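You operate a simulated robot arm through the tools that you are given. There is no shell and no other tool. Be economical: measure what you need, move in short steps, check, and stop when the job is done.

The job below is to be done with a simulated two-armed robot. You get a single attempt, and the scene is never put back.

TASK
Hold the white-capped bar, swing its arm over the boss and drop in the green pin.
Fine: free the pivot clamp first and lock it again last. Where these are worked on the way, their far stop is far enough and under half their travel is too little: pivot clamp.

Only the result counts: the job must be done as asked and must still hold three seconds after the hand-in. Knocking over, shifting, dropping, spilling or breaking anything else fails it.

THE ROBOT
Two 6-joint arms with two-finger parallel grippers on one trunk, on a base that drives. Base frame: it is fixed to the floor where the robot stands at the start and does not move with it; the origin is under the middle of the robot, x ahead of it, y to its left, z up. Units: m, degrees, N and s.
The left shoulder is at the start at [0.06, 0.187, 1.122], the right one opposite. With the tool pointing down near the work surface each hand reaches from about 0.22 to 0.62 m from the robot's upright axis, wherever it stands, measured 20 degrees to its own side. Places, roughly: alignment lamp button [0.9, -1.2, 0.8]; black adjuster [1, -1.1, 0.8]; carriage lock [0.9, -0.9, 0.9]; chuck valve [0.9, -0.4, 0.9]; clamp lever [0.9, -0.1, 0.9]; focus lamp button [0.9, -0.8, 0.8]; lens carriage [0.9, -0.9, 0.8]; lens ring [0.9, -1.5, 0.8]; locking lever [0.9, -1.4, 0.9]; pivot clamp [0.5, -0.2, 0.9]; probe knob [0.7, 0.1, 0.3]; probe lock [0.7, 0.2, 0.4]; red tray latch [0.8, 0.4, 0.9]; stand lamp button [0.8, 0.3, 0.8]; swing arm [0.5, -0.2, 0.8]; tube clamp [0.6, -0.8, 0.3]. Payload 1.57 kg a hand.
Tool frame (each hand has its own): the origin (TCP) lies between the finger pads and is the grasp point; the fingertips stand 0.03 m ahead of it; z points along the fingers, y is the line along which they close. Largest opening 0.11 m; finger width 0.024, thickness 0.012; the body of the gripper, 0.048 by 0.112 m, starts 0.078 m behind the TCP.
Orientation is that of the tool frame in the base frame, as a unit quaternion [w, x, y, z]. With the fingers straight down and closing along the base's y, the tool's x points along the base's -x, its y along +y and its z along -z.

THE INTERFACE
- The arms move only by the tool move_arm. It takes "left_increments", "right_increments" or both (then of equal length, played together; a hand with none holds still); each is a list of rows, each a list of 7 numbers: the shift along the tool's x, y, z in units of 400 mm (1.0 is 400 mm), then the turn, a rotation vector about the tool's x, y, z in units of 60 degrees (1.0 is 60 degrees), then the opening, from 0 (shut) to 1 (fully open). In form: [[tx, ty, tz, ax, ay, az, hand], ...]. A call has 1 to 20 rows; each row is the pose to reach, as a shift and turn from the pose commanded when the call began, along the tool's axes at that moment. A call with a number of a shift or a turn outside -1 to 1 is refused whole. A row lasts 0.2 s, in which the tool goes at most 0.05 m and 8.6 degrees; a call with a longer step from one row to the next is refused whole, and so is a gripper value outside its range. A pose out of reach is approached as far as the arm can. The call stops where the force on the tool passes 40 N (or 10 N more than at its start, if that is more) or the arm is blocked; 0.2 s more then pass. Each finger travels about 0.153 m/s and halts on what it meets, pressing with about 30 N; the grip force reading is that of the motor and also rises with nothing between the fingers. The clock runs only during rows and for 0.2 s after the last one: add rows that repeat a pose to give the fingers time. The reply holds the time, the measured pose of the TCP, the force on the tool along the base axes, the opening and the grip force, in the units named above and with some noise, with the torque about the TCP (base axes, N m) and any sound that the robot's microphone picked up.
- Cameras (640 x 400 px; columns grow to the right, rows downward): "scene" is now at [0.0142, -0.0144, 1.6623]; the picture's right is [-0.19, -0.98, 0.00], its down [-0.78, 0.15, -0.61] and it looks along [0.60, -0.12, -0.79] (base axes); focal length 263 px, centre (320, 200). "left" rides on the left gripper at [0.07, -0.016, -0.141] in its tool frame; the picture's right is [0.23, 0.97, 0.00], its down [-0.86, 0.20, -0.48] and it looks along [-0.47, 0.11, 0.88] (tool axes); focal length 222 px, centre (320, 200). "right" rides on the right gripper at [0.07, 0.016, -0.141] in its tool frame; the picture's right is [-0.23, 0.97, 0.00], its down [-0.86, -0.20, -0.48] and it looks along [-0.47, -0.11, 0.88] (tool axes); focal length 222 px, centre (320, 200). There is no depth. A picture from a camera that has moved, and an enlarged one, comes with that camera's place and axes in the base frame and with its lens.
- grab_frame(camera): a new picture of that camera. No time passes.
- slide_trunk(by): slides the trunk up (or, below 0, down) by that many m; the arms and the scene camera ride with it, the base frame stays. It gives what a move gives, with no picture.
- drive_base(legs): drives the robot by 1 to 6 legs, each [ahead, left, turn to the left] in m, m and degrees, along the robot's own axes; the way and the turn of a leg run together, so that a leg with both is an arc; at most 1.5 m and 180 degrees a leg. The arms and the cameras ride along, it lands a little off, and it stops where it bumps. It gives what a move gives.
- pan_tilt(pan, tilt): turns the head with the scene camera to pan (to the left, within 86 degrees either way) and tilt (down, from -29 to 69), counted from straight ahead of the robot. It gives what a move gives.
- close_up(camera, box): a new picture of the part [left, top, right, bottom] of that camera's present view, enlarged. No time passes.
- finish_job(): hands the job in; it is judged then, once.

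Work in short steps. Places have to be worked out from the pictures, the camera data and where the tool is seen: move nearer, look again, correct. Check each grasp and each placing, and mend what went wrong. You have 120 turns and 108 pictures in all, those below and enlarged ones among them. Open the grippers and draw the arms clear of the work before you hand the job in, unless the task says otherwise; then end with one line.

The tools are called after ">>>" as name(argument=value, ...) on one line, values as JSON. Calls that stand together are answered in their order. move_arm: Moves the arms, as the interface text tells. Its arguments: {"type":"object","properties":{"left_increments":{"type":"array","items":{"type":"array","items":{"type":"number"}}},"right_increments":{"type":"array","items":{"type":"array","items":{"type":"number"}}}},"required":[]} The other tools are called the same way: slide_trunk (by) slides the trunk up or down; drive_base (legs) drives the base; pan_tilt (pan, tilt) turns the head that bears the scene camera; grab_frame (camera) takes a picture; close_up (camera, box) takes an enlarged picture of a part of a camera's view; finish_job () hands the job in.

At the start:

```text
t: 0.0
left_eef_pos: [0.3351, 0.0779, 1.1933]
left_tool_rot: [0.0, -0.001, 1.0, 0.001]
left_ft_force: [-0.1, 0.5, 0.0]
left_torque: [0.01, 0.01, -0.01]
left_opening: 0.1102
left_gripper_force: 0.2
right_eef_pos: [0.3686, -0.2915, 1.1679]
right_tool_rot: [0.0, -0.001, 1.0, 0.0]
right_ft_force: [0.6, 0.3, -0.4]
right_torque: [-0.02, 0.02, 0.04]
right_opening: 0.1099
right_gripper_force: 0.1
trunk travel left (down, up): [-0.75, 0.24]
robot x, y, heading: [0.0024, -0.0003, -0.2]
head pan, tilt: [-11.2, 52.3]
```

scene: 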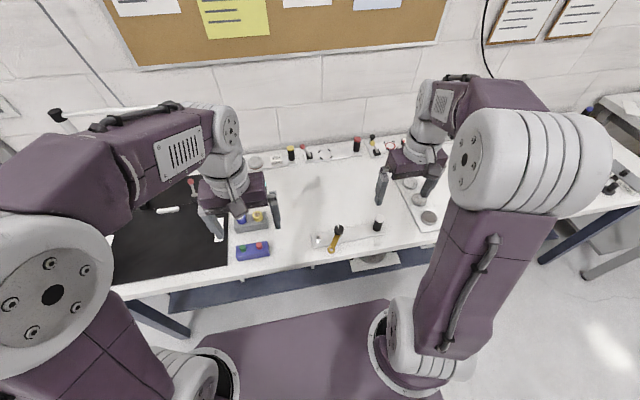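
right: 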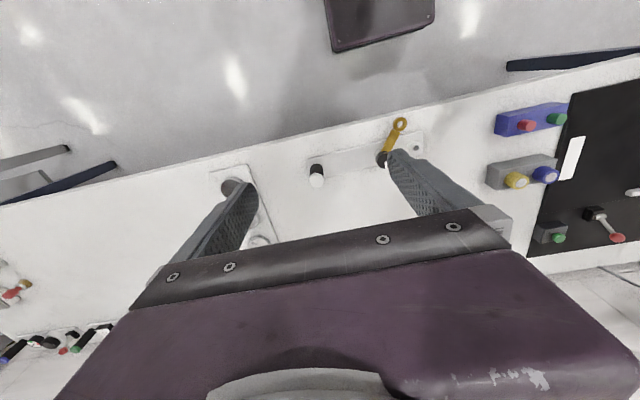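
left: 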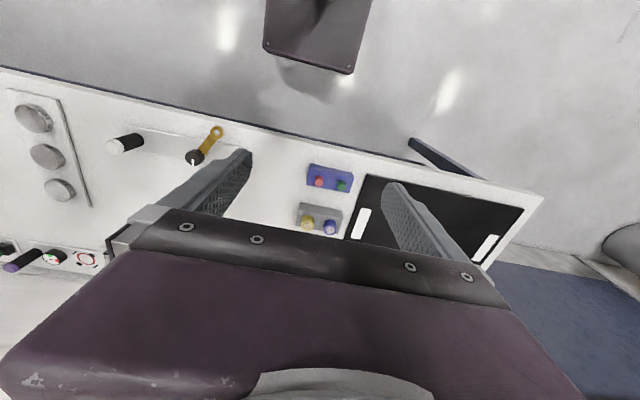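

The swing arm with a white-capped bar and the amber pivot-clamp lever are visible near [0.5,-0.2]. I'll take enlarged looks at it and at the pins along the back.

>>> close_up(camera="scene", box=[280, 190, 440, 290])

>>> close_up(camera="scene", box=[230, 110, 430, 235])

>>> close_up(camera="right", box=[200, 80, 460, 242])

>>> close_up(camera="left", box=[0, 80, 260, 280])

```text
4.00 times, centred on (360, 240) of scene
camera zoom: at [0.0142, -0.0144, 1.6623], right [-0.19, -0.98, 0.0], down [-0.78, 0.15, -0.61], along [0.6, -0.12, -0.79], focal length 1050 px, centre (160, 40)
```

zoom: 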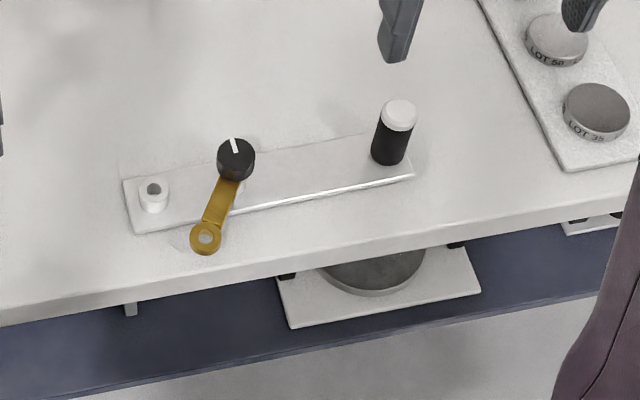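

```text
3.20 times, centred on (330, 172) of scene
camera zoom: at [0.0142, -0.0144, 1.6623], right [-0.19, -0.98, 0.0], down [-0.78, 0.15, -0.61], along [0.6, -0.12, -0.79], focal length 840 px, centre (288, 288)
```

zoom: 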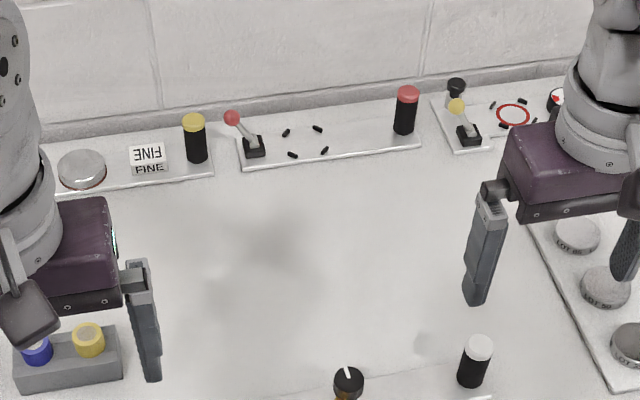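

```text
2.46 times, centred on (330, 161) of right
camera zoom: at [0.2998, -0.276, 1.3083], right [0.23, 0.97, 0.0], down [0.86, -0.2, 0.48], along [0.47, -0.11, -0.88], focal length 547 px, centre (295, 296)
```

zoom: 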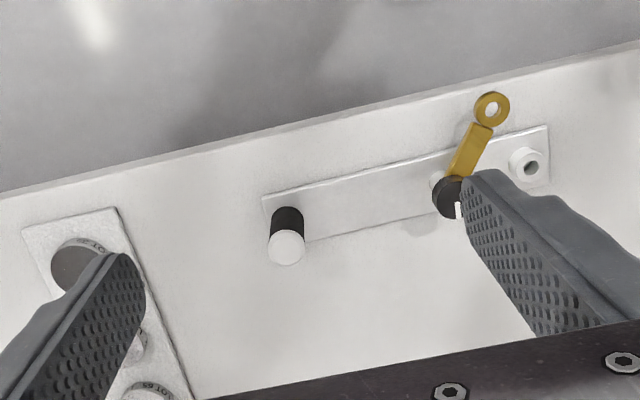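

```text
2.00 times, centred on (130, 180) of left
camera zoom: at [0.2663, 0.06, 1.3334], right [-0.23, 0.97, 0.0], down [0.86, 0.2, 0.48], along [0.47, 0.11, -0.88], focal length 444 px, centre (700, 240)
```

zoom: 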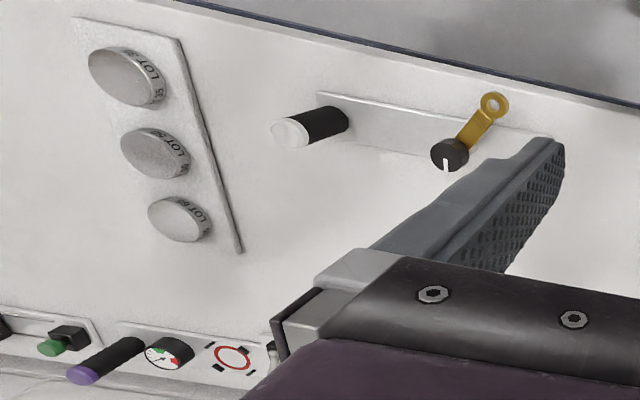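

Next I look for the green pin: the blue block with red and green items on the left is a candidate.

>>> close_up(camera="scene", box=[120, 170, 290, 276])

>>> close_up(camera="left", box=[270, 140, 400, 260])

>>> close_up(camera="right", box=[460, 80, 640, 260])

```text
3.76 times, centred on (205, 223) of scene
camera zoom: at [0.0142, -0.0144, 1.6623], right [-0.19, -0.98, 0.0], down [-0.78, 0.15, -0.61], along [0.6, -0.12, -0.79], focal length 988 px, centre (753, 113)
```

zoom: 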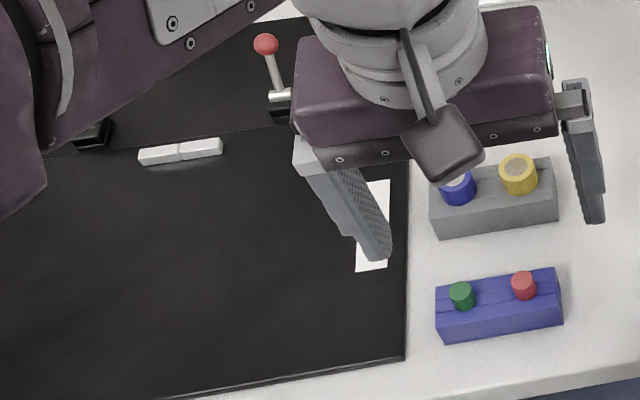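

```text
3.33 times, centred on (335, 200) of left
camera zoom: at [0.2663, 0.06, 1.3334], right [-0.23, 0.97, 0.0], down [0.86, 0.2, 0.48], along [0.47, 0.11, -0.88], focal length 740 px, centre (270, 200)
```

zoom: 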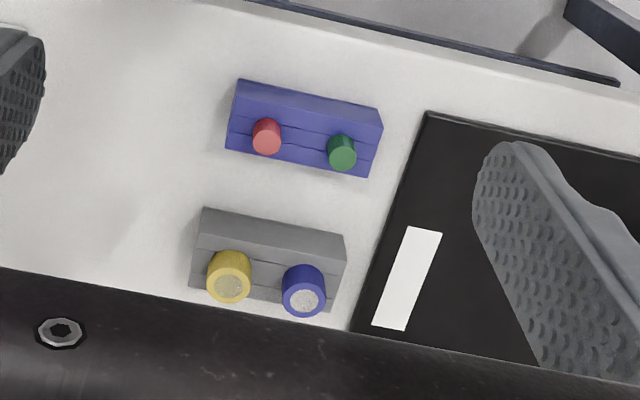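

```text
2.22 times, centred on (550, 170) of right
camera zoom: at [0.2998, -0.276, 1.3083], right [0.23, 0.97, 0.0], down [0.86, -0.2, 0.48], along [0.47, -0.11, -0.88], focal length 494 px, centre (-191, 267)
```

zoom: 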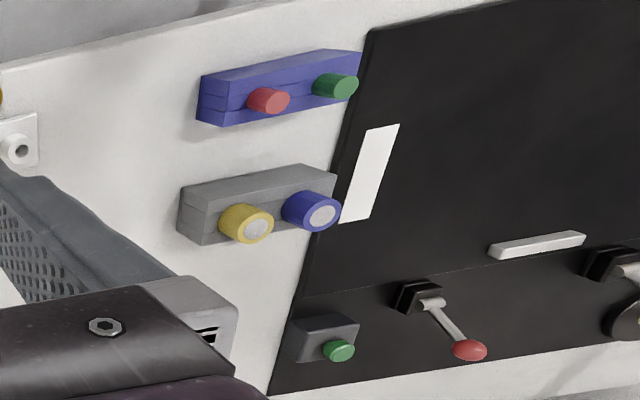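

The green pin sits in the blue block near [0.472, 0.161, top 0.856]. The knob is near [0.485, -0.178, 0.85] and the bar top near [0.482, -0.326, 0.88]. I drive 0.15 m right so both hands work comfortably.

>>> drive_base(legs=[[0, -0.15, 0]])

>>> pan_tilt(pan=0, tilt=60)

>>> grab_frame(camera="scene")

>>> grab_frame(camera="right")

>>> grab_frame(camera="left")

```text
t: 1.4
left_eef_pos: [0.3348, -0.0672, 1.1928]
left_tool_rot: [0.0, -0.001, 1.0, -0.001]
left_ft_force: [-0.9, 0.4, 0.5]
left_torque: [-0.03, -0.02, -0.01]
left_opening: 0.11
left_gripper_force: 0.1
right_eef_pos: [0.371, -0.436, 1.1691]
right_tool_rot: [0.0, -0.001, 1.0, -0.001]
right_ft_force: [-0.6, 0.8, -0.2]
right_torque: [0.01, 0.02, 0.01]
right_opening: 0.1102
right_gripper_force: 0.0
trunk travel left (down, up): [-0.75, 0.24]
robot x, y, heading: [0.0003, -0.1482, 0.0]
head pan, tilt: [-11.2, 52.3]
```

```text
t: 2.1
left_eef_pos: [0.3343, -0.0693, 1.1931]
left_tool_rot: [0.001, -0.001, 1.0, 0.001]
left_ft_force: [0.5, -0.1, -0.6]
left_torque: [0.04, 0.03, -0.02]
left_opening: 0.1101
left_gripper_force: 0.0
right_eef_pos: [0.3706, -0.4394, 1.1692]
right_tool_rot: [0.0, -0.002, 1.0, 0.0]
right_ft_force: [0.8, -0.1, -0.2]
right_torque: [0.02, 0.03, -0.01]
right_opening: 0.1102
right_gripper_force: 0.0
trunk travel left (down, up): [-0.75, 0.24]
robot x, y, heading: [-0.0047, -0.148, 0.1]
head pan, tilt: [0.0, 60.0]
```

```text
97 pictures are left
camera scene: at [0.0077, -0.1489, 1.6528], right [0.0, -1.0, 0.0], down [-0.87, 0.0, -0.5], along [0.5, 0.0, -0.87], focal length 263 px, centre (320, 200)
```

scene: 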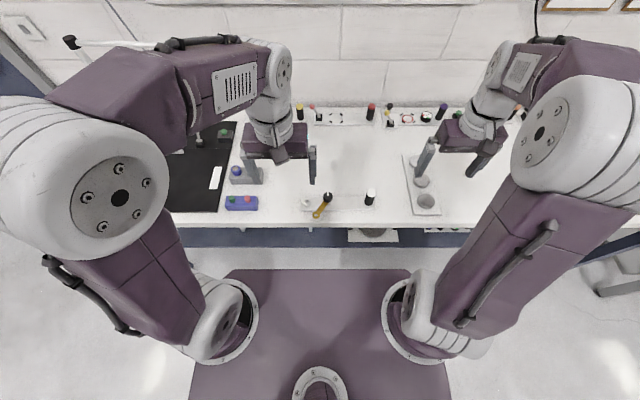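

```text
96 pictures are left
camera right: at [0.3005, -0.4242, 1.3081], right [0.23, 0.97, 0.0], down [0.86, -0.2, 0.48], along [0.47, -0.11, -0.88], focal length 222 px, centre (320, 200)
```

right: 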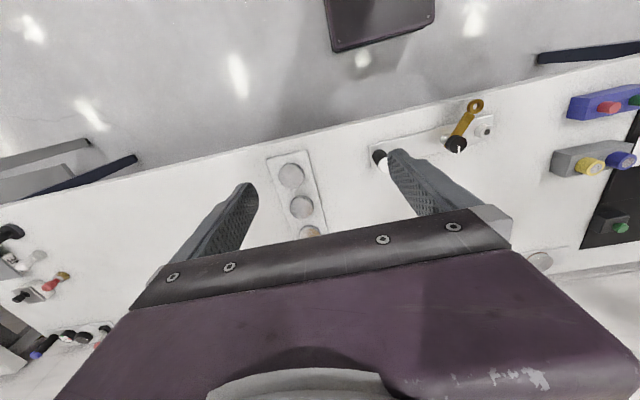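

```text
95 pictures are left
camera left: at [0.2664, -0.0883, 1.3334], right [-0.23, 0.97, 0.0], down [0.85, 0.2, 0.48], along [0.47, 0.11, -0.88], focal length 222 px, centre (320, 200)
```

left: 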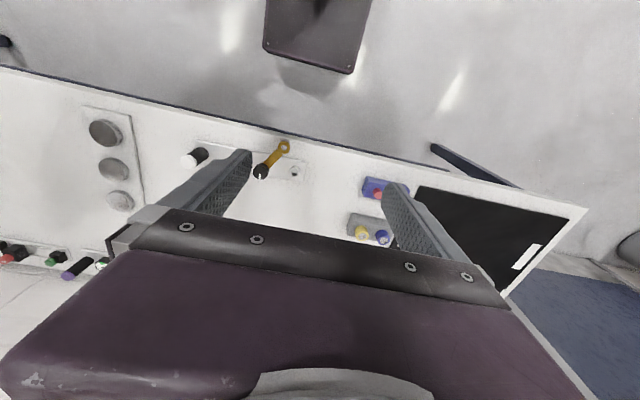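

Both hands hold steady. I move the right hand above the white-capped bar and bring the left hand lower near the knob for a better look.

>>> move_arm(right_increments=[[-0.047, 0.047, 0.079, 0, 0, 0, 1], [-0.093, 0.094, 0.158, 0, 0, 0, 1], [-0.14, 0.141, 0.237, 0, 0, 0, 1], [-0.187, 0.188, 0.317, 0, 0, 0, 1], [-0.233, 0.235, 0.396, 0, 0, 0, 1], [-0.28, 0.2825, 0.475, 0, 0, 0, 1], [-0.28, 0.2825, 0.475, 0, 0, 0, 1]], left_increments=[[-0.036, -0.021, 0.068, 0, 0, 0, 1], [-0.072, -0.042, 0.136, 0, 0, 0, 1], [-0.108, -0.063, 0.204, 0, 0, 0, 1], [-0.143, -0.083, 0.272, 0, 0, 0, 1], [-0.179, -0.104, 0.34, 0, 0, 0, 1], [-0.215, -0.125, 0.4075, 0, 0, 0, 1], [-0.215, -0.125, 0.4075, 0, 0, 0, 1]])

>>> grab_frame(camera="right")

>>> grab_frame(camera="left")

>>> close_up(camera="scene", box=[220, 150, 440, 288])

```text
t: 3.7
left_eef_pos: [0.42, -0.1188, 1.029]
left_tool_rot: [0.001, -0.001, 1.0, 0.0]
left_ft_force: [-0.7, 0.1, -0.3]
left_torque: [0.03, 0.0, 0.03]
left_opening: 0.1104
left_gripper_force: 0.1
right_eef_pos: [0.4826, -0.3242, 0.9806]
right_tool_rot: [0.001, -0.001, 1.0, 0.001]
right_ft_force: [-0.4, -0.2, 0.7]
right_torque: [-0.02, -0.01, 0.02]
right_opening: 0.11
right_gripper_force: 0.1
trunk travel left (down, up): [-0.75, 0.24]
robot x, y, heading: [0.0013, -0.1492, -0.1]
head pan, tilt: [0.0, 60.0]
```

```text
94 pictures are left
camera right: at [0.4122, -0.3089, 1.1204], right [0.23, 0.97, 0.0], down [0.85, -0.2, 0.48], along [0.47, -0.11, -0.88], focal length 222 px, centre (320, 200)
```

right: 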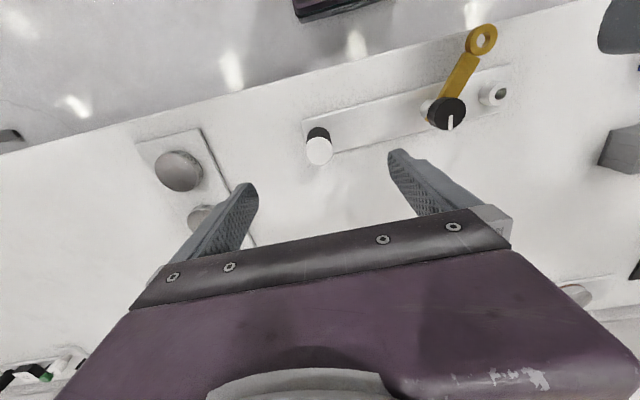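

```text
93 pictures are left
camera left: at [0.3515, -0.136, 1.1702], right [-0.23, 0.97, 0.0], down [0.85, 0.2, 0.48], along [0.47, 0.11, -0.88], focal length 222 px, centre (320, 200)
```

left: 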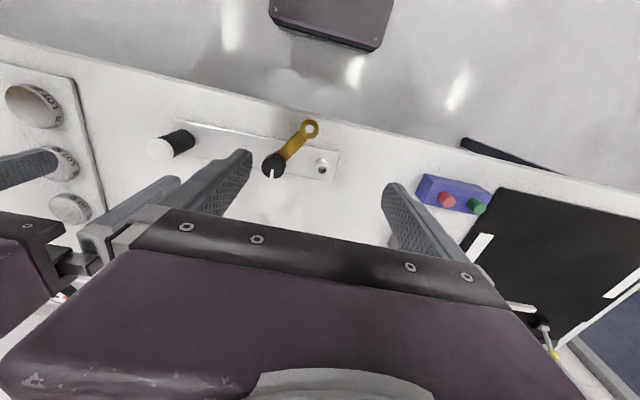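

```text
2.90 times, centred on (330, 219) of scene
camera zoom: at [0.0064, -0.1478, 1.6528], right [0.0, -1.0, 0.0], down [-0.87, 0.0, -0.5], along [0.5, 0.0, -0.87], focal length 761 px, centre (291, 145)
```

zoom: 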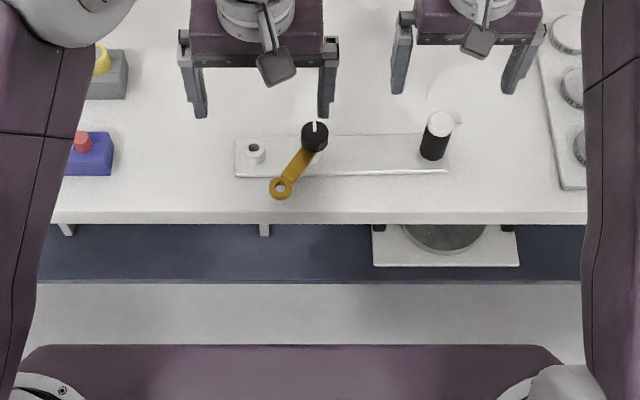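

Triangulated from both wrist cameras: bar axis at [0.482, -0.326], top 0.874; knob [0.4765, -0.177], top 0.8515; ring [0.419, -0.135, 0.834]; boss [0.475, -0.105, 0.827]. I lower the open right hand around the bar and check before closing.

>>> move_arm(right_increments=[[0, -0.004, 0.06, 0, 0, 0, 1], [0, -0.005, 0.12, 0, 0, 0, 1], [0, -0.005, 0.18, 0, 0, 0, 1], [0, -0.005, 0.24, 0, 0, 0, 1], [0, -0.005, 0.3, 0, 0, 0, 1], [0, -0.005, 0.3, 0, 0, 0, 1]])

>>> grab_frame(camera="right")

>>> close_up(camera="left", box=[130, 90, 370, 240])

```text
t: 5.1
left_eef_pos: [0.42, -0.1185, 1.0299]
left_tool_rot: [0.001, -0.001, 1.0, -0.001]
left_ft_force: [-0.1, -0.3, 0.4]
left_torque: [0.01, 0.0, 0.0]
left_opening: 0.11
left_gripper_force: 0.1
right_eef_pos: [0.4813, -0.3265, 0.8599]
right_tool_rot: [0.0, -0.001, 1.0, 0.0]
right_ft_force: [-0.4, 0.1, 0.0]
right_torque: [-0.02, -0.03, 0.0]
right_opening: 0.1101
right_gripper_force: 0.1
trunk travel left (down, up): [-0.75, 0.24]
robot x, y, heading: [0.0013, -0.1465, 0.2]
head pan, tilt: [0.0, 60.0]
```

```text
91 pictures are left
camera right: at [0.4116, -0.3119, 0.9992], right [0.23, 0.97, 0.0], down [0.86, -0.2, 0.48], along [0.47, -0.11, -0.88], focal length 222 px, centre (320, 200)
```

right: 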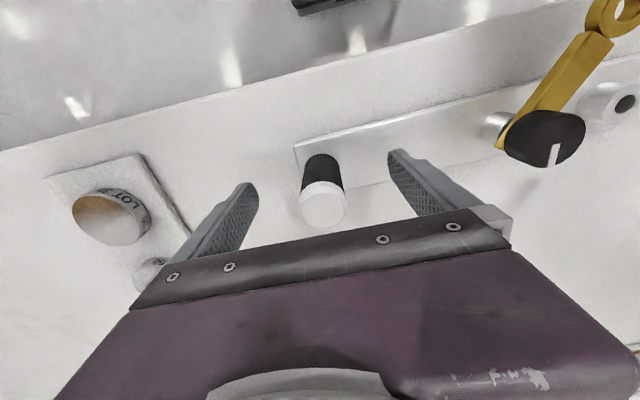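

```text
2.67 times, centred on (250, 165) of left
camera zoom: at [0.3521, -0.1357, 1.1703], right [-0.23, 0.97, 0.0], down [0.85, 0.2, 0.48], along [0.47, 0.11, -0.88], focal length 592 px, centre (507, 293)
```

zoom: 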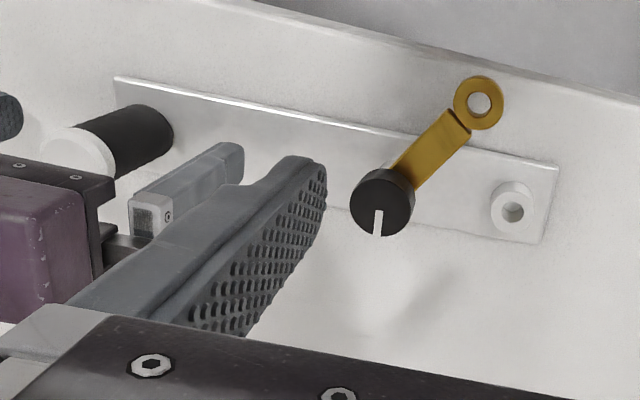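

The bar is centred between the right fingers; I close the right hand on it.

>>> move_arm(right_increments=[[0, 0, 0, 0, 0, 0, 0.5], [0, 0, 0, 0, 0, 0, 0.2], [0, 0, 0, 0, 0, 0, 0.0], [0, 0, 0, 0, 0, 0, 0.0]])

>>> close_up(camera="right", box=[220, 0, 640, 262])

```text
t: 6.1
left_eef_pos: [0.421, -0.1187, 1.0298]
left_tool_rot: [0.0, -0.001, 1.0, 0.0]
left_ft_force: [0.5, 0.3, 0.6]
left_torque: [-0.02, -0.01, -0.01]
left_opening: 0.1101
left_gripper_force: 0.0
right_eef_pos: [0.4818, -0.3275, 0.8587]
right_tool_rot: [-0.001, -0.001, 1.0, 0.0]
right_ft_force: [0.7, 0.0, -0.1]
right_torque: [0.54, -0.02, 0.01]
right_opening: 0.0315
right_gripper_force: 29.9
trunk travel left (down, up): [-0.75, 0.24]
robot x, y, heading: [-0.0011, -0.1494, -0.0]
head pan, tilt: [0.0, 60.0]
```

```text
1.52 times, centred on (430, 131) of right
camera zoom: at [0.4118, -0.3119, 0.9993], right [0.23, 0.97, 0.0], down [0.86, -0.2, 0.48], along [0.47, -0.11, -0.88], focal length 338 px, centre (152, 305)
```

zoom: 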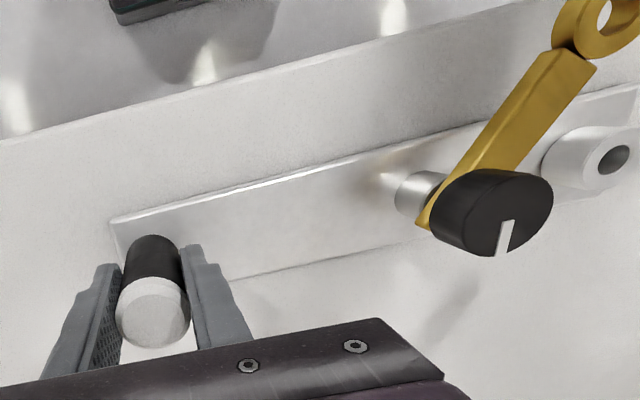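

The bar is held (0.0315 wide, 30 N). Now I bring the open left hand above the knob.

>>> move_arm(left_increments=[[-0.035, -0.037, 0.05, 0, 0, 0, 1], [-0.07, -0.073, 0.1, 0, 0, 0, 1], [-0.105, -0.11, 0.17, 0, 0, 0, 0.8], [-0.14, -0.146, 0.24, 0, 0, 0, 0.7], [-0.14, -0.146, 0.3, 0, 0, 0, 0.7], [-0.14, -0.146, 0.3, 0, 0, 0, 0.7]])

>>> grab_frame(camera="left")

>>> grab_frame(camera="right")

>>> grab_frame(camera="scene")

```text
t: 7.5
left_eef_pos: [0.4758, -0.1791, 0.909]
left_tool_rot: [0.0, -0.001, 1.0, 0.0]
left_ft_force: [-0.3, 1.0, 0.7]
left_torque: [0.0, 0.01, 0.0]
left_opening: 0.0771
left_gripper_force: 0.1
right_eef_pos: [0.4818, -0.3274, 0.8595]
right_tool_rot: [0.0, -0.001, 1.0, 0.0]
right_ft_force: [-0.4, 0.6, 0.5]
right_torque: [-0.44, 0.1, -0.05]
right_opening: 0.0317
right_gripper_force: 29.9
trunk travel left (down, up): [-0.75, 0.24]
robot x, y, heading: [-0.0004, -0.1504, -0.2]
head pan, tilt: [0.0, 60.0]
```

```text
88 pictures are left
camera left: at [0.4079, -0.1956, 1.0501], right [-0.23, 0.97, 0.0], down [0.85, 0.2, 0.48], along [0.47, 0.11, -0.88], focal length 222 px, centre (320, 200)
```

left: 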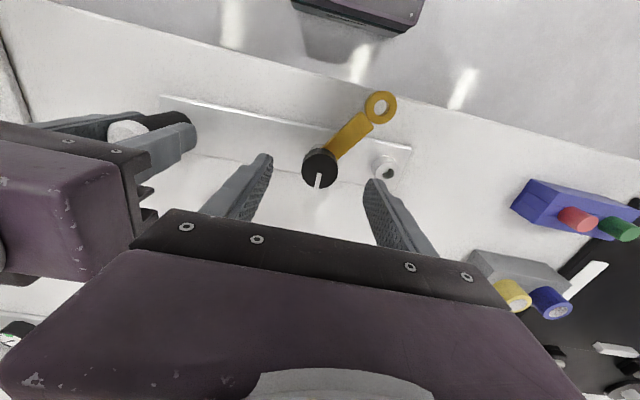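

```text
87 pictures are left
camera right: at [0.4117, -0.312, 0.9994], right [0.23, 0.97, 0.0], down [0.86, -0.2, 0.48], along [0.47, -0.11, -0.88], focal length 222 px, centre (320, 200)
```

right: 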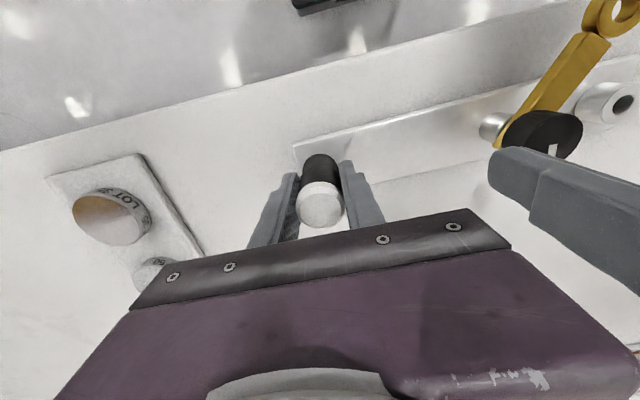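

```text
86 pictures are left
camera scene: at [0.0078, -0.1478, 1.6528], right [0.0, -1.0, 0.0], down [-0.87, 0.0, -0.5], along [0.5, 0.0, -0.87], focal length 263 px, centre (320, 200)
```

scene: 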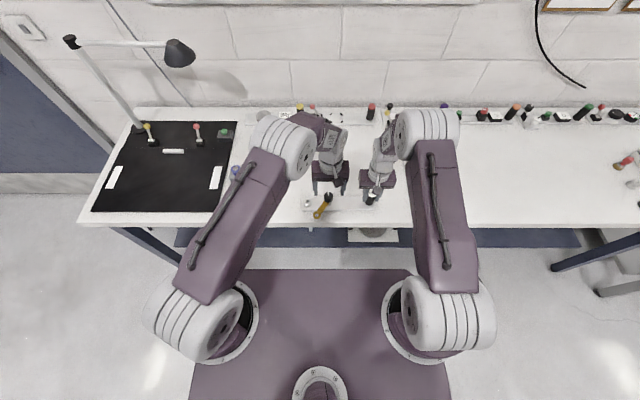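

The left hand is centred over the knob; I lower 0.041 m so the tips stand just above the amber arm, then close.

>>> move_arm(left_increments=[[-0.002, 0, 0.05, 0, 0, 0, 0.7], [-0.003, 0, 0.1, 0, 0, 0, 0.7], [-0.003, 0, 0.103, 0, 0, 0, 0.6], [-0.003, 0, 0.103, 0, 0, 0, 0.2], [-0.003, 0, 0.103, 0, 0, 0, 0], [-0.003, 0, 0.103, 0, 0, 0, 0]])

>>> close_up(camera="left", box=[200, 80, 440, 230])

>>> close_up(camera="right", box=[440, 0, 640, 200])

```text
t: 8.9
left_eef_pos: [0.4777, -0.1772, 0.8681]
left_tool_rot: [0.001, 0.0, 1.0, 0.001]
left_ft_force: [2.2, 10.6, -0.1]
left_torque: [0.58, -0.41, -0.64]
left_opening: 0.0345
left_gripper_force: 29.5
right_eef_pos: [0.4815, -0.3272, 0.8586]
right_tool_rot: [0.0, -0.001, 1.0, 0.0]
right_ft_force: [-0.3, -9.7, 2.8]
right_torque: [0.59, 0.53, 0.51]
right_opening: 0.0316
right_gripper_force: 30.2
trunk travel left (down, up): [-0.75, 0.24]
robot x, y, heading: [-0.0015, -0.1462, 0.2]
head pan, tilt: [0.0, 60.0]
```

```text
2.67 times, centred on (320, 155) of left
camera zoom: at [0.4097, -0.1949, 1.0089], right [-0.23, 0.97, 0.0], down [0.86, 0.2, 0.48], along [0.47, 0.11, -0.88], focal length 592 px, centre (320, 320)
```

zoom: 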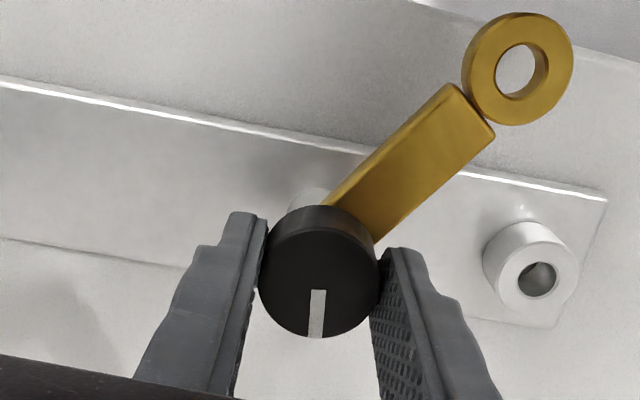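

```text
2.00 times, centred on (540, 100) of right
camera zoom: at [0.412, -0.3122, 0.9994], right [0.22, 0.97, 0.0], down [0.86, -0.2, 0.48], along [0.47, -0.11, -0.88], focal length 444 px, centre (-120, 400)
```

zoom: 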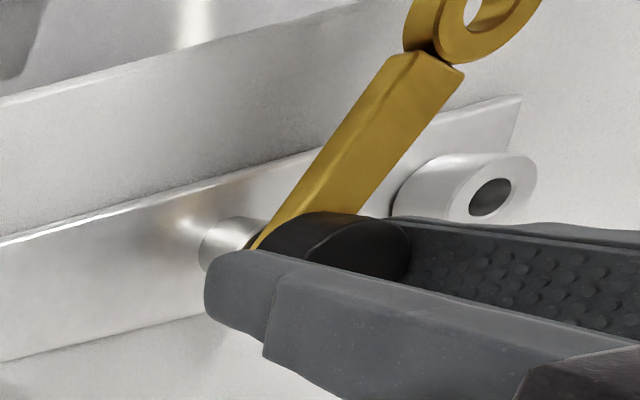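

Knob gripped (0.0345 wide). I try turning it counter-clockwise seen from above (tool az negative) by 25 degrees, watching the torque.

>>> move_arm(left_increments=[[0, 0.003, 0, 0, 0, -0.14, 0], [0, 0.003, 0, 0, 0, -0.28, 0], [0, 0.003, 0, 0, 0, -0.42, 0], [0, 0.003, 0, 0, 0, -0.42, 0]])

>>> close_up(camera="left", box=[200, 80, 440, 230])

```text
t: 9.9
left_eef_pos: [0.478, -0.1747, 0.8685]
left_tool_rot: [0.0, -0.22, 0.976, 0.002]
left_ft_force: [0.3, 27.1, 4.3]
left_torque: [0.54, -0.37, -0.42]
left_opening: 0.0346
left_gripper_force: 29.6
right_eef_pos: [0.4829, -0.3289, 0.8589]
right_tool_rot: [0.0, -0.001, 1.0, 0.001]
right_ft_force: [2.3, -24.8, 0.3]
right_torque: [0.63, 0.09, 0.06]
right_opening: 0.0314
right_gripper_force: 30.3
trunk travel left (down, up): [-0.75, 0.24]
robot x, y, heading: [0.0002, -0.1461, 0.0]
head pan, tilt: [0.0, 60.0]
```

```text
2.67 times, centred on (320, 155) of left
camera zoom: at [0.4234, -0.2209, 1.009], right [-0.62, 0.78, 0.0], down [0.69, 0.55, 0.48], along [0.37, 0.3, -0.88], focal length 592 px, centre (320, 320)
```

zoom: 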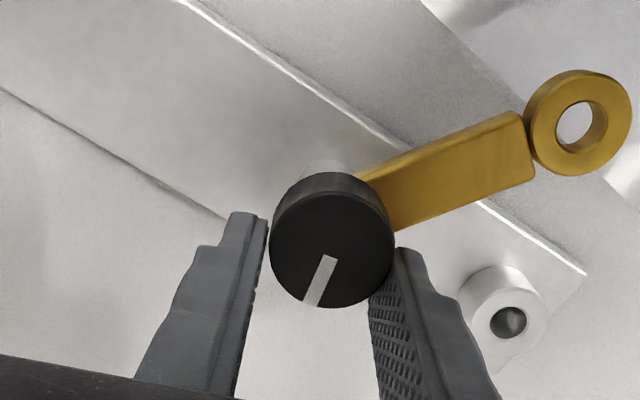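

The knob's white line kept its world direction while the fingers slid round it, so counter-clockwise is against its stop. I open, recentre (the side force says back ~2 mm in y), turn back and grip, then try clockwise.

>>> move_arm(left_increments=[[0, 0, 0, 0, 0, 0, 0.5], [0, -0.005, 0, 0, 0, 0, 0.5], [0, -0.005, 0, 0, 0, 0.14, 0.5], [0, -0.005, 0, 0, 0, 0.28, 0.5], [0, -0.005, 0, 0, 0, 0.42, 0.5], [0, -0.005, 0, 0, 0, 0.42, 0.5]])

>>> close_up(camera="left", box=[200, 80, 440, 230])

```text
t: 11.3
left_eef_pos: [0.4796, -0.1775, 0.8672]
left_tool_rot: [0.0, 0.0, 1.0, 0.0]
left_ft_force: [0.3, -0.1, 0.4]
left_torque: [-0.03, -0.03, 0.01]
left_opening: 0.0553
left_gripper_force: 0.0
right_eef_pos: [0.4825, -0.3269, 0.8594]
right_tool_rot: [-0.001, -0.001, 1.0, 0.0]
right_ft_force: [-0.2, 1.7, -0.3]
right_torque: [0.63, 0.11, -0.02]
right_opening: 0.0312
right_gripper_force: 29.7
trunk travel left (down, up): [-0.75, 0.24]
robot x, y, heading: [-0.0, -0.1476, 0.0]
head pan, tilt: [0.0, 60.0]
```

```text
2.67 times, centred on (320, 155) of left
camera zoom: at [0.4108, -0.1952, 1.0085], right [-0.23, 0.97, 0.0], down [0.86, 0.2, 0.48], along [0.47, 0.11, -0.88], focal length 592 px, centre (320, 320)
```

zoom: 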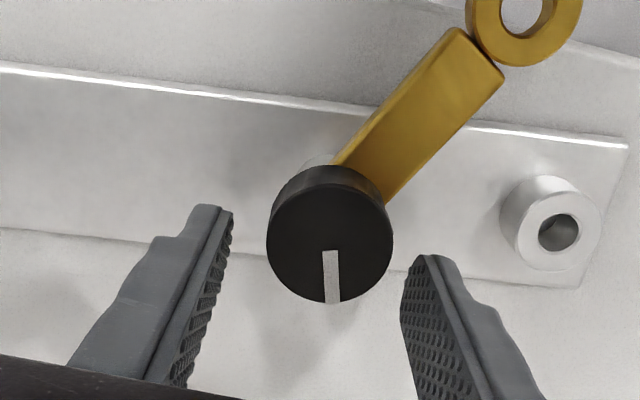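

The fixture appears slightly displaced in this view; I check it with the right and scene cameras.

>>> close_up(camera="right", box=[220, 0, 640, 262])

>>> close_up(camera="scene", box=[220, 150, 440, 288])

```text
1.52 times, centred on (430, 131) of right
camera zoom: at [0.4117, -0.3118, 0.9994], right [0.23, 0.97, 0.0], down [0.86, -0.2, 0.48], along [0.47, -0.11, -0.88], focal length 338 px, centre (152, 305)
```

zoom: 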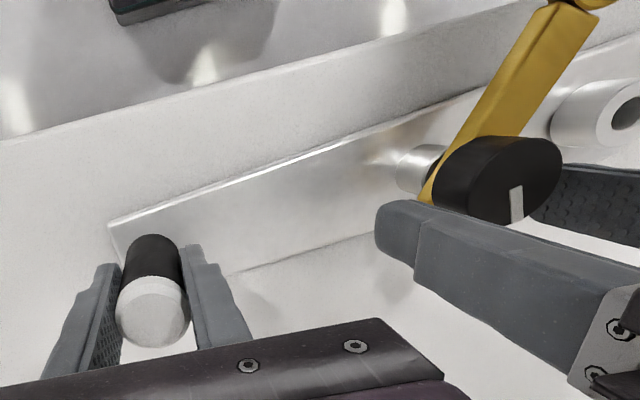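

```text
2.90 times, centred on (330, 219) of scene
camera zoom: at [0.0078, -0.1476, 1.6528], right [0.0, -1.0, 0.0], down [-0.87, 0.0, -0.5], along [0.5, 0.0, -0.87], focal length 761 px, centre (291, 145)
```

zoom: 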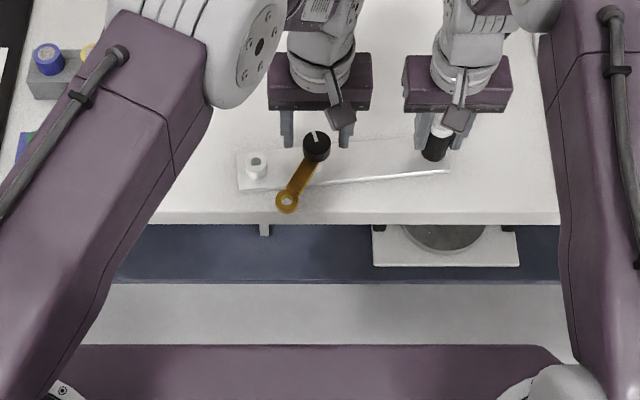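

The fixture is loose on the table and pivoted about the held bar by ~4 degrees, so that was a hard stop. The knob is now near [0.4675, -0.179]; I recentre, grip, and turn gently clockwise.

>>> move_arm(left_increments=[[0.015, -0.003, 0, 0, 0, 0, 0.5], [0.027, -0.004, 0, 0, 0, 0, 0.5], [0.027, -0.004, 0, 0, 0, 0, 0.2], [0.027, -0.004, 0, 0, 0, 0, 0], [0.027, -0.004, 0, 0, 0, 0, 0]])

>>> move_arm(left_increments=[[0, 0, 0, 0, 0, 0.07, 0], [0, 0, 0, 0, 0, 0.14, 0], [0, 0, 0, 0, 0, 0.21, 0], [0, 0, 0, 0, 0, 0.28, 0]])

>>> close_up(camera="left", box=[200, 80, 440, 230])

>>> close_up(camera="right", box=[220, 0, 640, 262])

```text
t: 12.5
left_eef_pos: [0.4681, -0.1774, 0.8677]
left_tool_rot: [-0.001, -0.001, 1.0, 0.001]
left_ft_force: [1.1, 11.9, 1.7]
left_torque: [0.14, -0.07, -0.04]
left_opening: 0.0334
left_gripper_force: 30.0
right_eef_pos: [0.4803, -0.3279, 0.8585]
right_tool_rot: [0.0, -0.001, 1.0, 0.0]
right_ft_force: [-0.6, -9.8, 0.1]
right_torque: [0.69, 0.13, -0.09]
right_opening: 0.0316
right_gripper_force: 30.3
trunk travel left (down, up): [-0.75, 0.24]
robot x, y, heading: [-0.0006, -0.1469, -0.0]
head pan, tilt: [0.0, 60.0]
```

```text
t: 13.5
left_eef_pos: [0.4673, -0.1794, 0.8676]
left_tool_rot: [0.0, 0.146, 0.989, 0.001]
left_ft_force: [-1.3, 10.4, 1.3]
left_torque: [0.26, 0.13, 0.14]
left_opening: 0.0334
left_gripper_force: 30.3
right_eef_pos: [0.4812, -0.3269, 0.858]
right_tool_rot: [0.0, -0.001, 1.0, 0.0]
right_ft_force: [0.2, -11.6, 0.1]
right_torque: [-0.5, 0.03, -0.21]
right_opening: 0.0316
right_gripper_force: 29.7
trunk travel left (down, up): [-0.75, 0.24]
robot x, y, heading: [0.0032, -0.1446, -0.1]
head pan, tilt: [0.0, 60.0]
```

```text
2.67 times, centred on (320, 155) of left
camera zoom: at [0.3979, -0.1763, 1.0086], right [0.06, 1.0, 0.0], down [0.88, -0.06, 0.48], along [0.48, -0.03, -0.88], focal length 592 px, centre (320, 320)
```

zoom: 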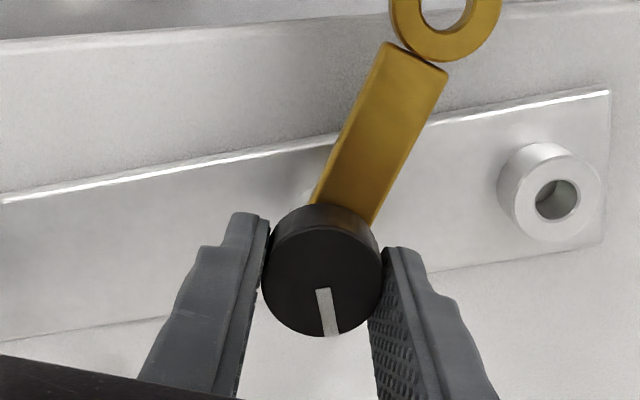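

```text
1.52 times, centred on (430, 131) of right
camera zoom: at [0.4117, -0.3122, 0.9994], right [0.23, 0.97, 0.0], down [0.86, -0.2, 0.48], along [0.47, -0.11, -0.88], focal length 338 px, centre (152, 305)
```

zoom: 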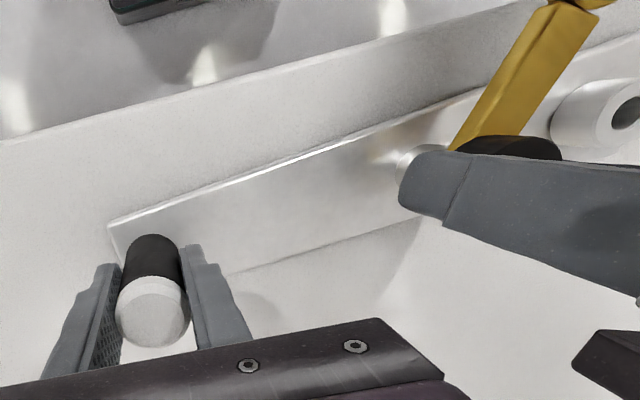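

Clockwise, the knob turns with the fingers and the plate stays put. I continue clockwise another 43 degrees, relaxing y by a hair.

>>> move_arm(left_increments=[[0, -0.002, 0, 0, 0, 0.12, 0], [0, -0.002, 0, 0, 0, 0.24, 0], [0, -0.002, 0, 0, 0, 0.36, 0], [0, -0.002, 0, 0, 0, 0.48, 0], [0, -0.002, 0, 0, 0, 0.6, 0], [0, -0.002, 0, 0, 0, 0.72, 0]])

>>> close_up(camera="left", box=[200, 80, 440, 230])

>>> close_up(camera="right", box=[220, 0, 640, 262])

```text
t: 14.9
left_eef_pos: [0.4693, -0.1818, 0.8683]
left_tool_rot: [0.0, 0.5, 0.866, 0.0]
left_ft_force: [-1.4, -4.6, 0.6]
left_torque: [-0.18, -0.07, 0.49]
left_opening: 0.0333
left_gripper_force: 29.8
right_eef_pos: [0.4811, -0.3263, 0.8592]
right_tool_rot: [0.0, 0.0, 1.0, 0.001]
right_ft_force: [1.1, 2.4, 1.2]
right_torque: [-0.66, 0.19, -0.69]
right_opening: 0.0313
right_gripper_force: 29.3
trunk travel left (down, up): [-0.75, 0.24]
robot x, y, heading: [-0.0025, -0.1467, 0.2]
head pan, tilt: [0.0, 60.0]
```

```text
2.67 times, centred on (320, 155) of left
camera zoom: at [0.4202, -0.1307, 1.0094], right [0.73, 0.68, 0.0], down [0.6, -0.64, 0.48], along [0.33, -0.35, -0.88], focal length 592 px, centre (320, 320)
```

zoom: 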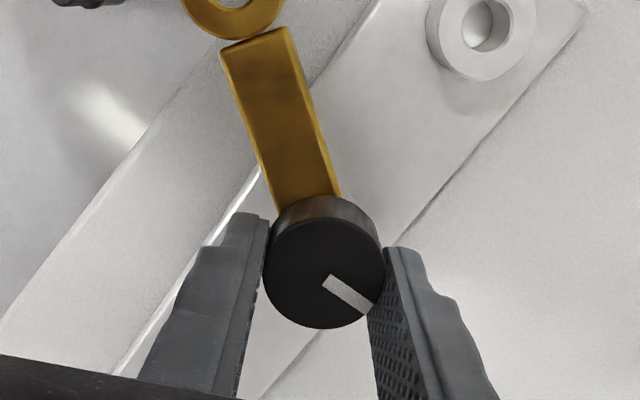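

```text
1.52 times, centred on (430, 131) of right
camera zoom: at [0.4116, -0.3116, 0.9994], right [0.23, 0.97, 0.0], down [0.86, -0.2, 0.48], along [0.47, -0.11, -0.88], focal length 338 px, centre (152, 305)
```

zoom: 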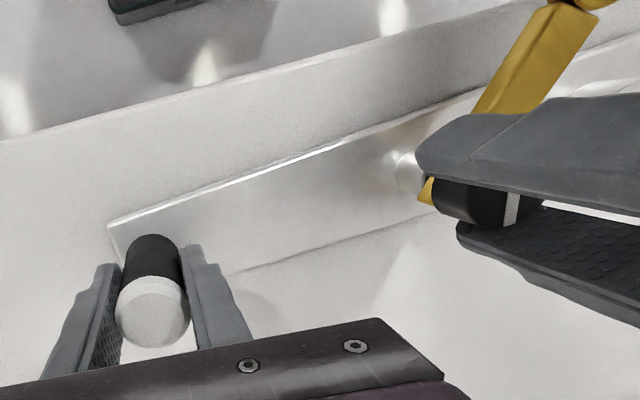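

The fingers turned 60 degrees but the white line now seems to have stopped after ~15 degrees. I release and turn the hand back to measure the knob angle cleanly.

>>> move_arm(left_increments=[[0, 0, 0, 0, 0, 0, 0.3], [0, 0, 0, 0, 0, 0, 0.6], [0, 0, -0.04, 0, 0, -0.14, 0.6], [0, 0, -0.08, 0, 0, -0.28, 0.6], [0, 0, -0.08, 0, 0, -0.42, 0.6], [0, 0, -0.08, 0, 0, -0.56, 0.6], [0, 0, -0.08, 0, 0, -0.7, 0.6], [0, 0, -0.08, 0, 0, -0.84, 0.6], [0, 0, -0.08, 0, 0, -1.0, 0.6], [0, 0, -0.08, 0, 0, -1.0, 0.6]])

>>> close_up(camera="left", box=[200, 80, 440, 230])

```text
refused: row 9 steps farther than a row can; nothing moved
```

```text
2.67 times, centred on (320, 155) of left
camera zoom: at [0.4202, -0.1307, 1.0094], right [0.73, 0.68, 0.0], down [0.6, -0.64, 0.48], along [0.33, -0.35, -0.88], focal length 592 px, centre (320, 320)
```

zoom: 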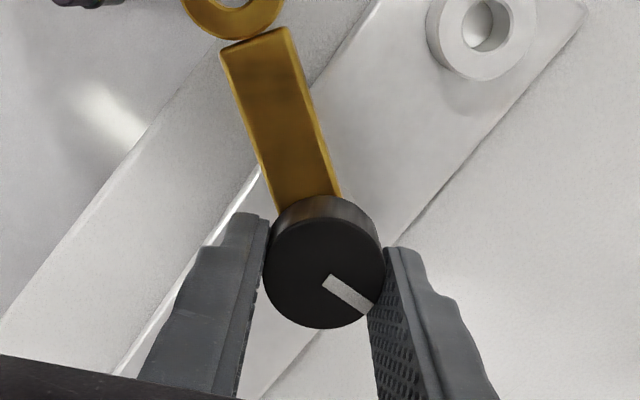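

Row step was too large; I repeat with smaller final steps.

>>> move_arm(left_increments=[[0, 0, 0, 0, 0, 0, 0.3], [0, 0, 0, 0, 0, 0, 0.6], [0, 0, -0.04, 0, 0, -0.14, 0.6], [0, 0, -0.08, 0, 0, -0.28, 0.6], [0, 0, -0.08, 0, 0, -0.42, 0.6], [0, 0, -0.08, 0, 0, -0.56, 0.6], [0, 0, -0.08, 0, 0, -0.7, 0.6], [0, 0, -0.08, 0, 0, -0.84, 0.6], [0, 0, -0.08, 0, 0, -0.97, 0.6], [0, 0, -0.08, 0, 0, -1.0, 0.6]])

>>> close_up(camera="left", box=[200, 80, 440, 230])

>>> close_up(camera="scene", box=[290, 180, 390, 242])

```text
t: 17.1
left_eef_pos: [0.4681, -0.1799, 0.8994]
left_tool_rot: [0.0, -0.002, 1.0, 0.0]
left_ft_force: [0.6, 0.4, -0.1]
left_torque: [-0.01, 0.02, -0.05]
left_opening: 0.0661
left_gripper_force: 0.0
right_eef_pos: [0.4814, -0.3272, 0.8599]
right_tool_rot: [0.0, 0.0, 1.0, -0.001]
right_ft_force: [-0.6, 1.4, 0.0]
right_torque: [0.67, 0.09, -0.04]
right_opening: 0.0316
right_gripper_force: 30.0
trunk travel left (down, up): [-0.75, 0.24]
robot x, y, heading: [-0.0019, -0.147, -0.2]
head pan, tilt: [0.0, 60.0]
```

```text
2.67 times, centred on (320, 155) of left
camera zoom: at [0.3997, -0.1983, 1.0406], right [-0.23, 0.97, 0.0], down [0.85, 0.2, 0.48], along [0.47, 0.11, -0.88], focal length 592 px, centre (320, 320)
```

zoom: 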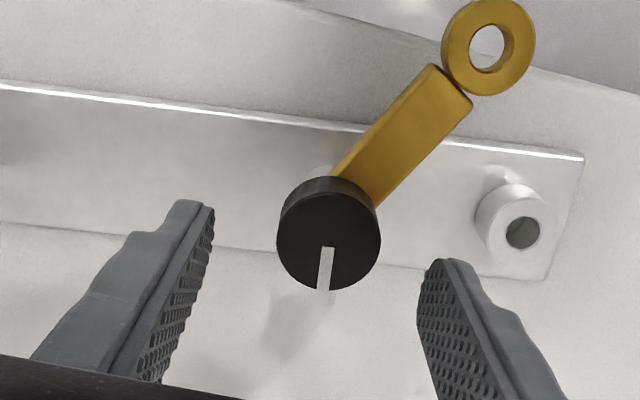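

```text
6.40 times, centred on (340, 211) of scene
camera zoom: at [0.0079, -0.1476, 1.6528], right [0.0, -1.0, 0.0], down [-0.87, 0.0, -0.5], along [0.5, 0.0, -0.87], focal length 1680 px, centre (192, 130)
```

zoom: 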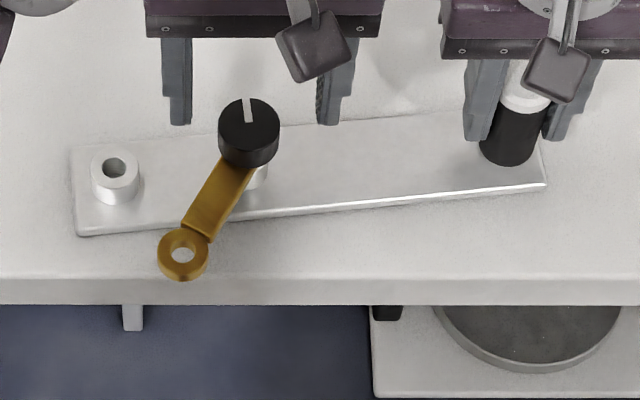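

The knob is back near its original (clockwise = tight) stop. So counter-clockwise frees it, and the earlier jam was the finger meeting the amber arm. I'll regrip from a 60 degree clockwise yaw, 3 mm higher, and stroke counter-clockwise.

>>> move_arm(left_increments=[[0.003, 0, 0, 0, 0, 0.14, 0.6], [0.003, 0, 0, 0, 0, 0.28, 0.6], [0.003, 0, 0, 0, 0, 0.42, 0.6], [0.003, 0, 0, 0, 0, 0.56, 0.6], [0.003, 0, 0, 0, 0, 0.7, 0.6], [0.003, 0, 0, 0, 0, 0.84, 0.6], [0.003, 0, 0.03, 0, 0, 0.98, 0.6], [0.003, 0, 0.07, 0, 0, 1.0, 0.6], [0.003, 0, 0.07, 0, 0, 1.0, 0.3], [0.003, 0, 0.07, 0, 0, 1.0, 0], [0.003, 0, 0.07, 0, 0, 1.0, 0]])

>>> close_up(camera="left", box=[200, 80, 440, 230])

```text
t: 19.5
left_eef_pos: [0.4663, -0.1814, 0.8723]
left_tool_rot: [0.001, 0.5, 0.866, -0.001]
left_ft_force: [2.0, 2.2, 1.5]
left_torque: [0.05, -0.02, -0.04]
left_opening: 0.033
left_gripper_force: 30.2
right_eef_pos: [0.482, -0.3275, 0.859]
right_tool_rot: [0.0, -0.001, 1.0, 0.0]
right_ft_force: [0.1, -1.2, 0.6]
right_torque: [0.7, 0.0, -0.09]
right_opening: 0.0317
right_gripper_force: 29.8
trunk travel left (down, up): [-0.75, 0.24]
robot x, y, heading: [0.0006, -0.1497, 0.3]
head pan, tilt: [0.0, 60.0]
```

```text
2.67 times, centred on (320, 155) of left
camera zoom: at [0.4193, -0.13, 1.0134], right [0.73, 0.69, 0.0], down [0.6, -0.64, 0.48], along [0.33, -0.35, -0.88], focal length 592 px, centre (320, 320)
```

zoom: 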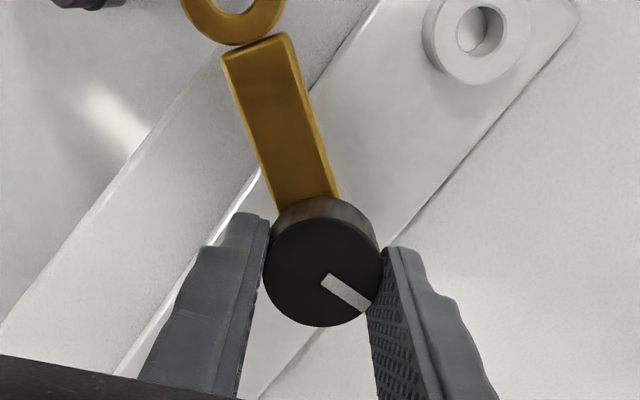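

Good centred grip with low forces. I turn 50 degrees counter-clockwise.

>>> move_arm(left_increments=[[0, 0, 0, 0, 0, -0.12, 0], [0, 0, 0, 0, 0, -0.24, 0], [0, 0, 0, 0, 0, -0.36, 0], [0, 0, 0, 0, 0, -0.48, 0], [0, 0, 0, 0, 0, -0.6, 0], [0, 0, 0, 0, 0, -0.72, 0], [0, 0, 0, 0, 0, -0.84, 0]])

>>> close_up(camera="left", box=[200, 80, 440, 230])

>>> close_up(camera="right", box=[220, 0, 640, 262])

```text
t: 21.1
left_eef_pos: [0.4665, -0.1798, 0.8718]
left_tool_rot: [0.0, 0.082, 0.997, 0.0]
left_ft_force: [6.9, 28.6, 19.3]
left_torque: [0.68, -0.26, -0.13]
left_opening: 0.0332
left_gripper_force: 29.8
right_eef_pos: [0.4812, -0.3276, 0.8587]
right_tool_rot: [-0.001, -0.001, 1.0, -0.001]
right_ft_force: [-2.4, -26.0, -1.3]
right_torque: [0.64, 0.24, 0.13]
right_opening: 0.0313
right_gripper_force: 30.3
trunk travel left (down, up): [-0.75, 0.24]
robot x, y, heading: [-0.0006, -0.1469, 0.1]
head pan, tilt: [0.0, 60.0]
```

```text
2.67 times, centred on (320, 155) of left
camera zoom: at [0.3963, -0.1861, 1.0131], right [-0.07, 1.0, 0.0], down [0.88, 0.06, 0.48], along [0.48, 0.03, -0.88], focal length 592 px, centre (320, 320)
```

zoom: 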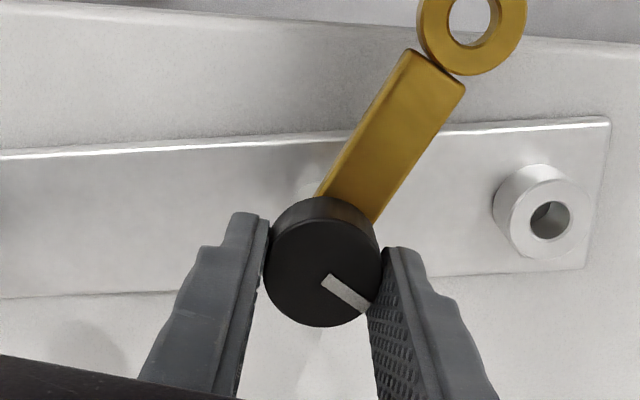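

```text
1.52 times, centred on (430, 131) of right
camera zoom: at [0.4111, -0.3125, 0.9995], right [0.23, 0.97, 0.0], down [0.86, -0.2, 0.48], along [0.47, -0.11, -0.88], focal length 338 px, centre (152, 305)
```

zoom: 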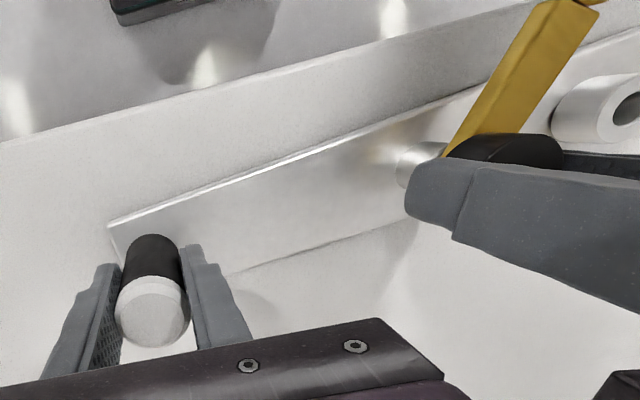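

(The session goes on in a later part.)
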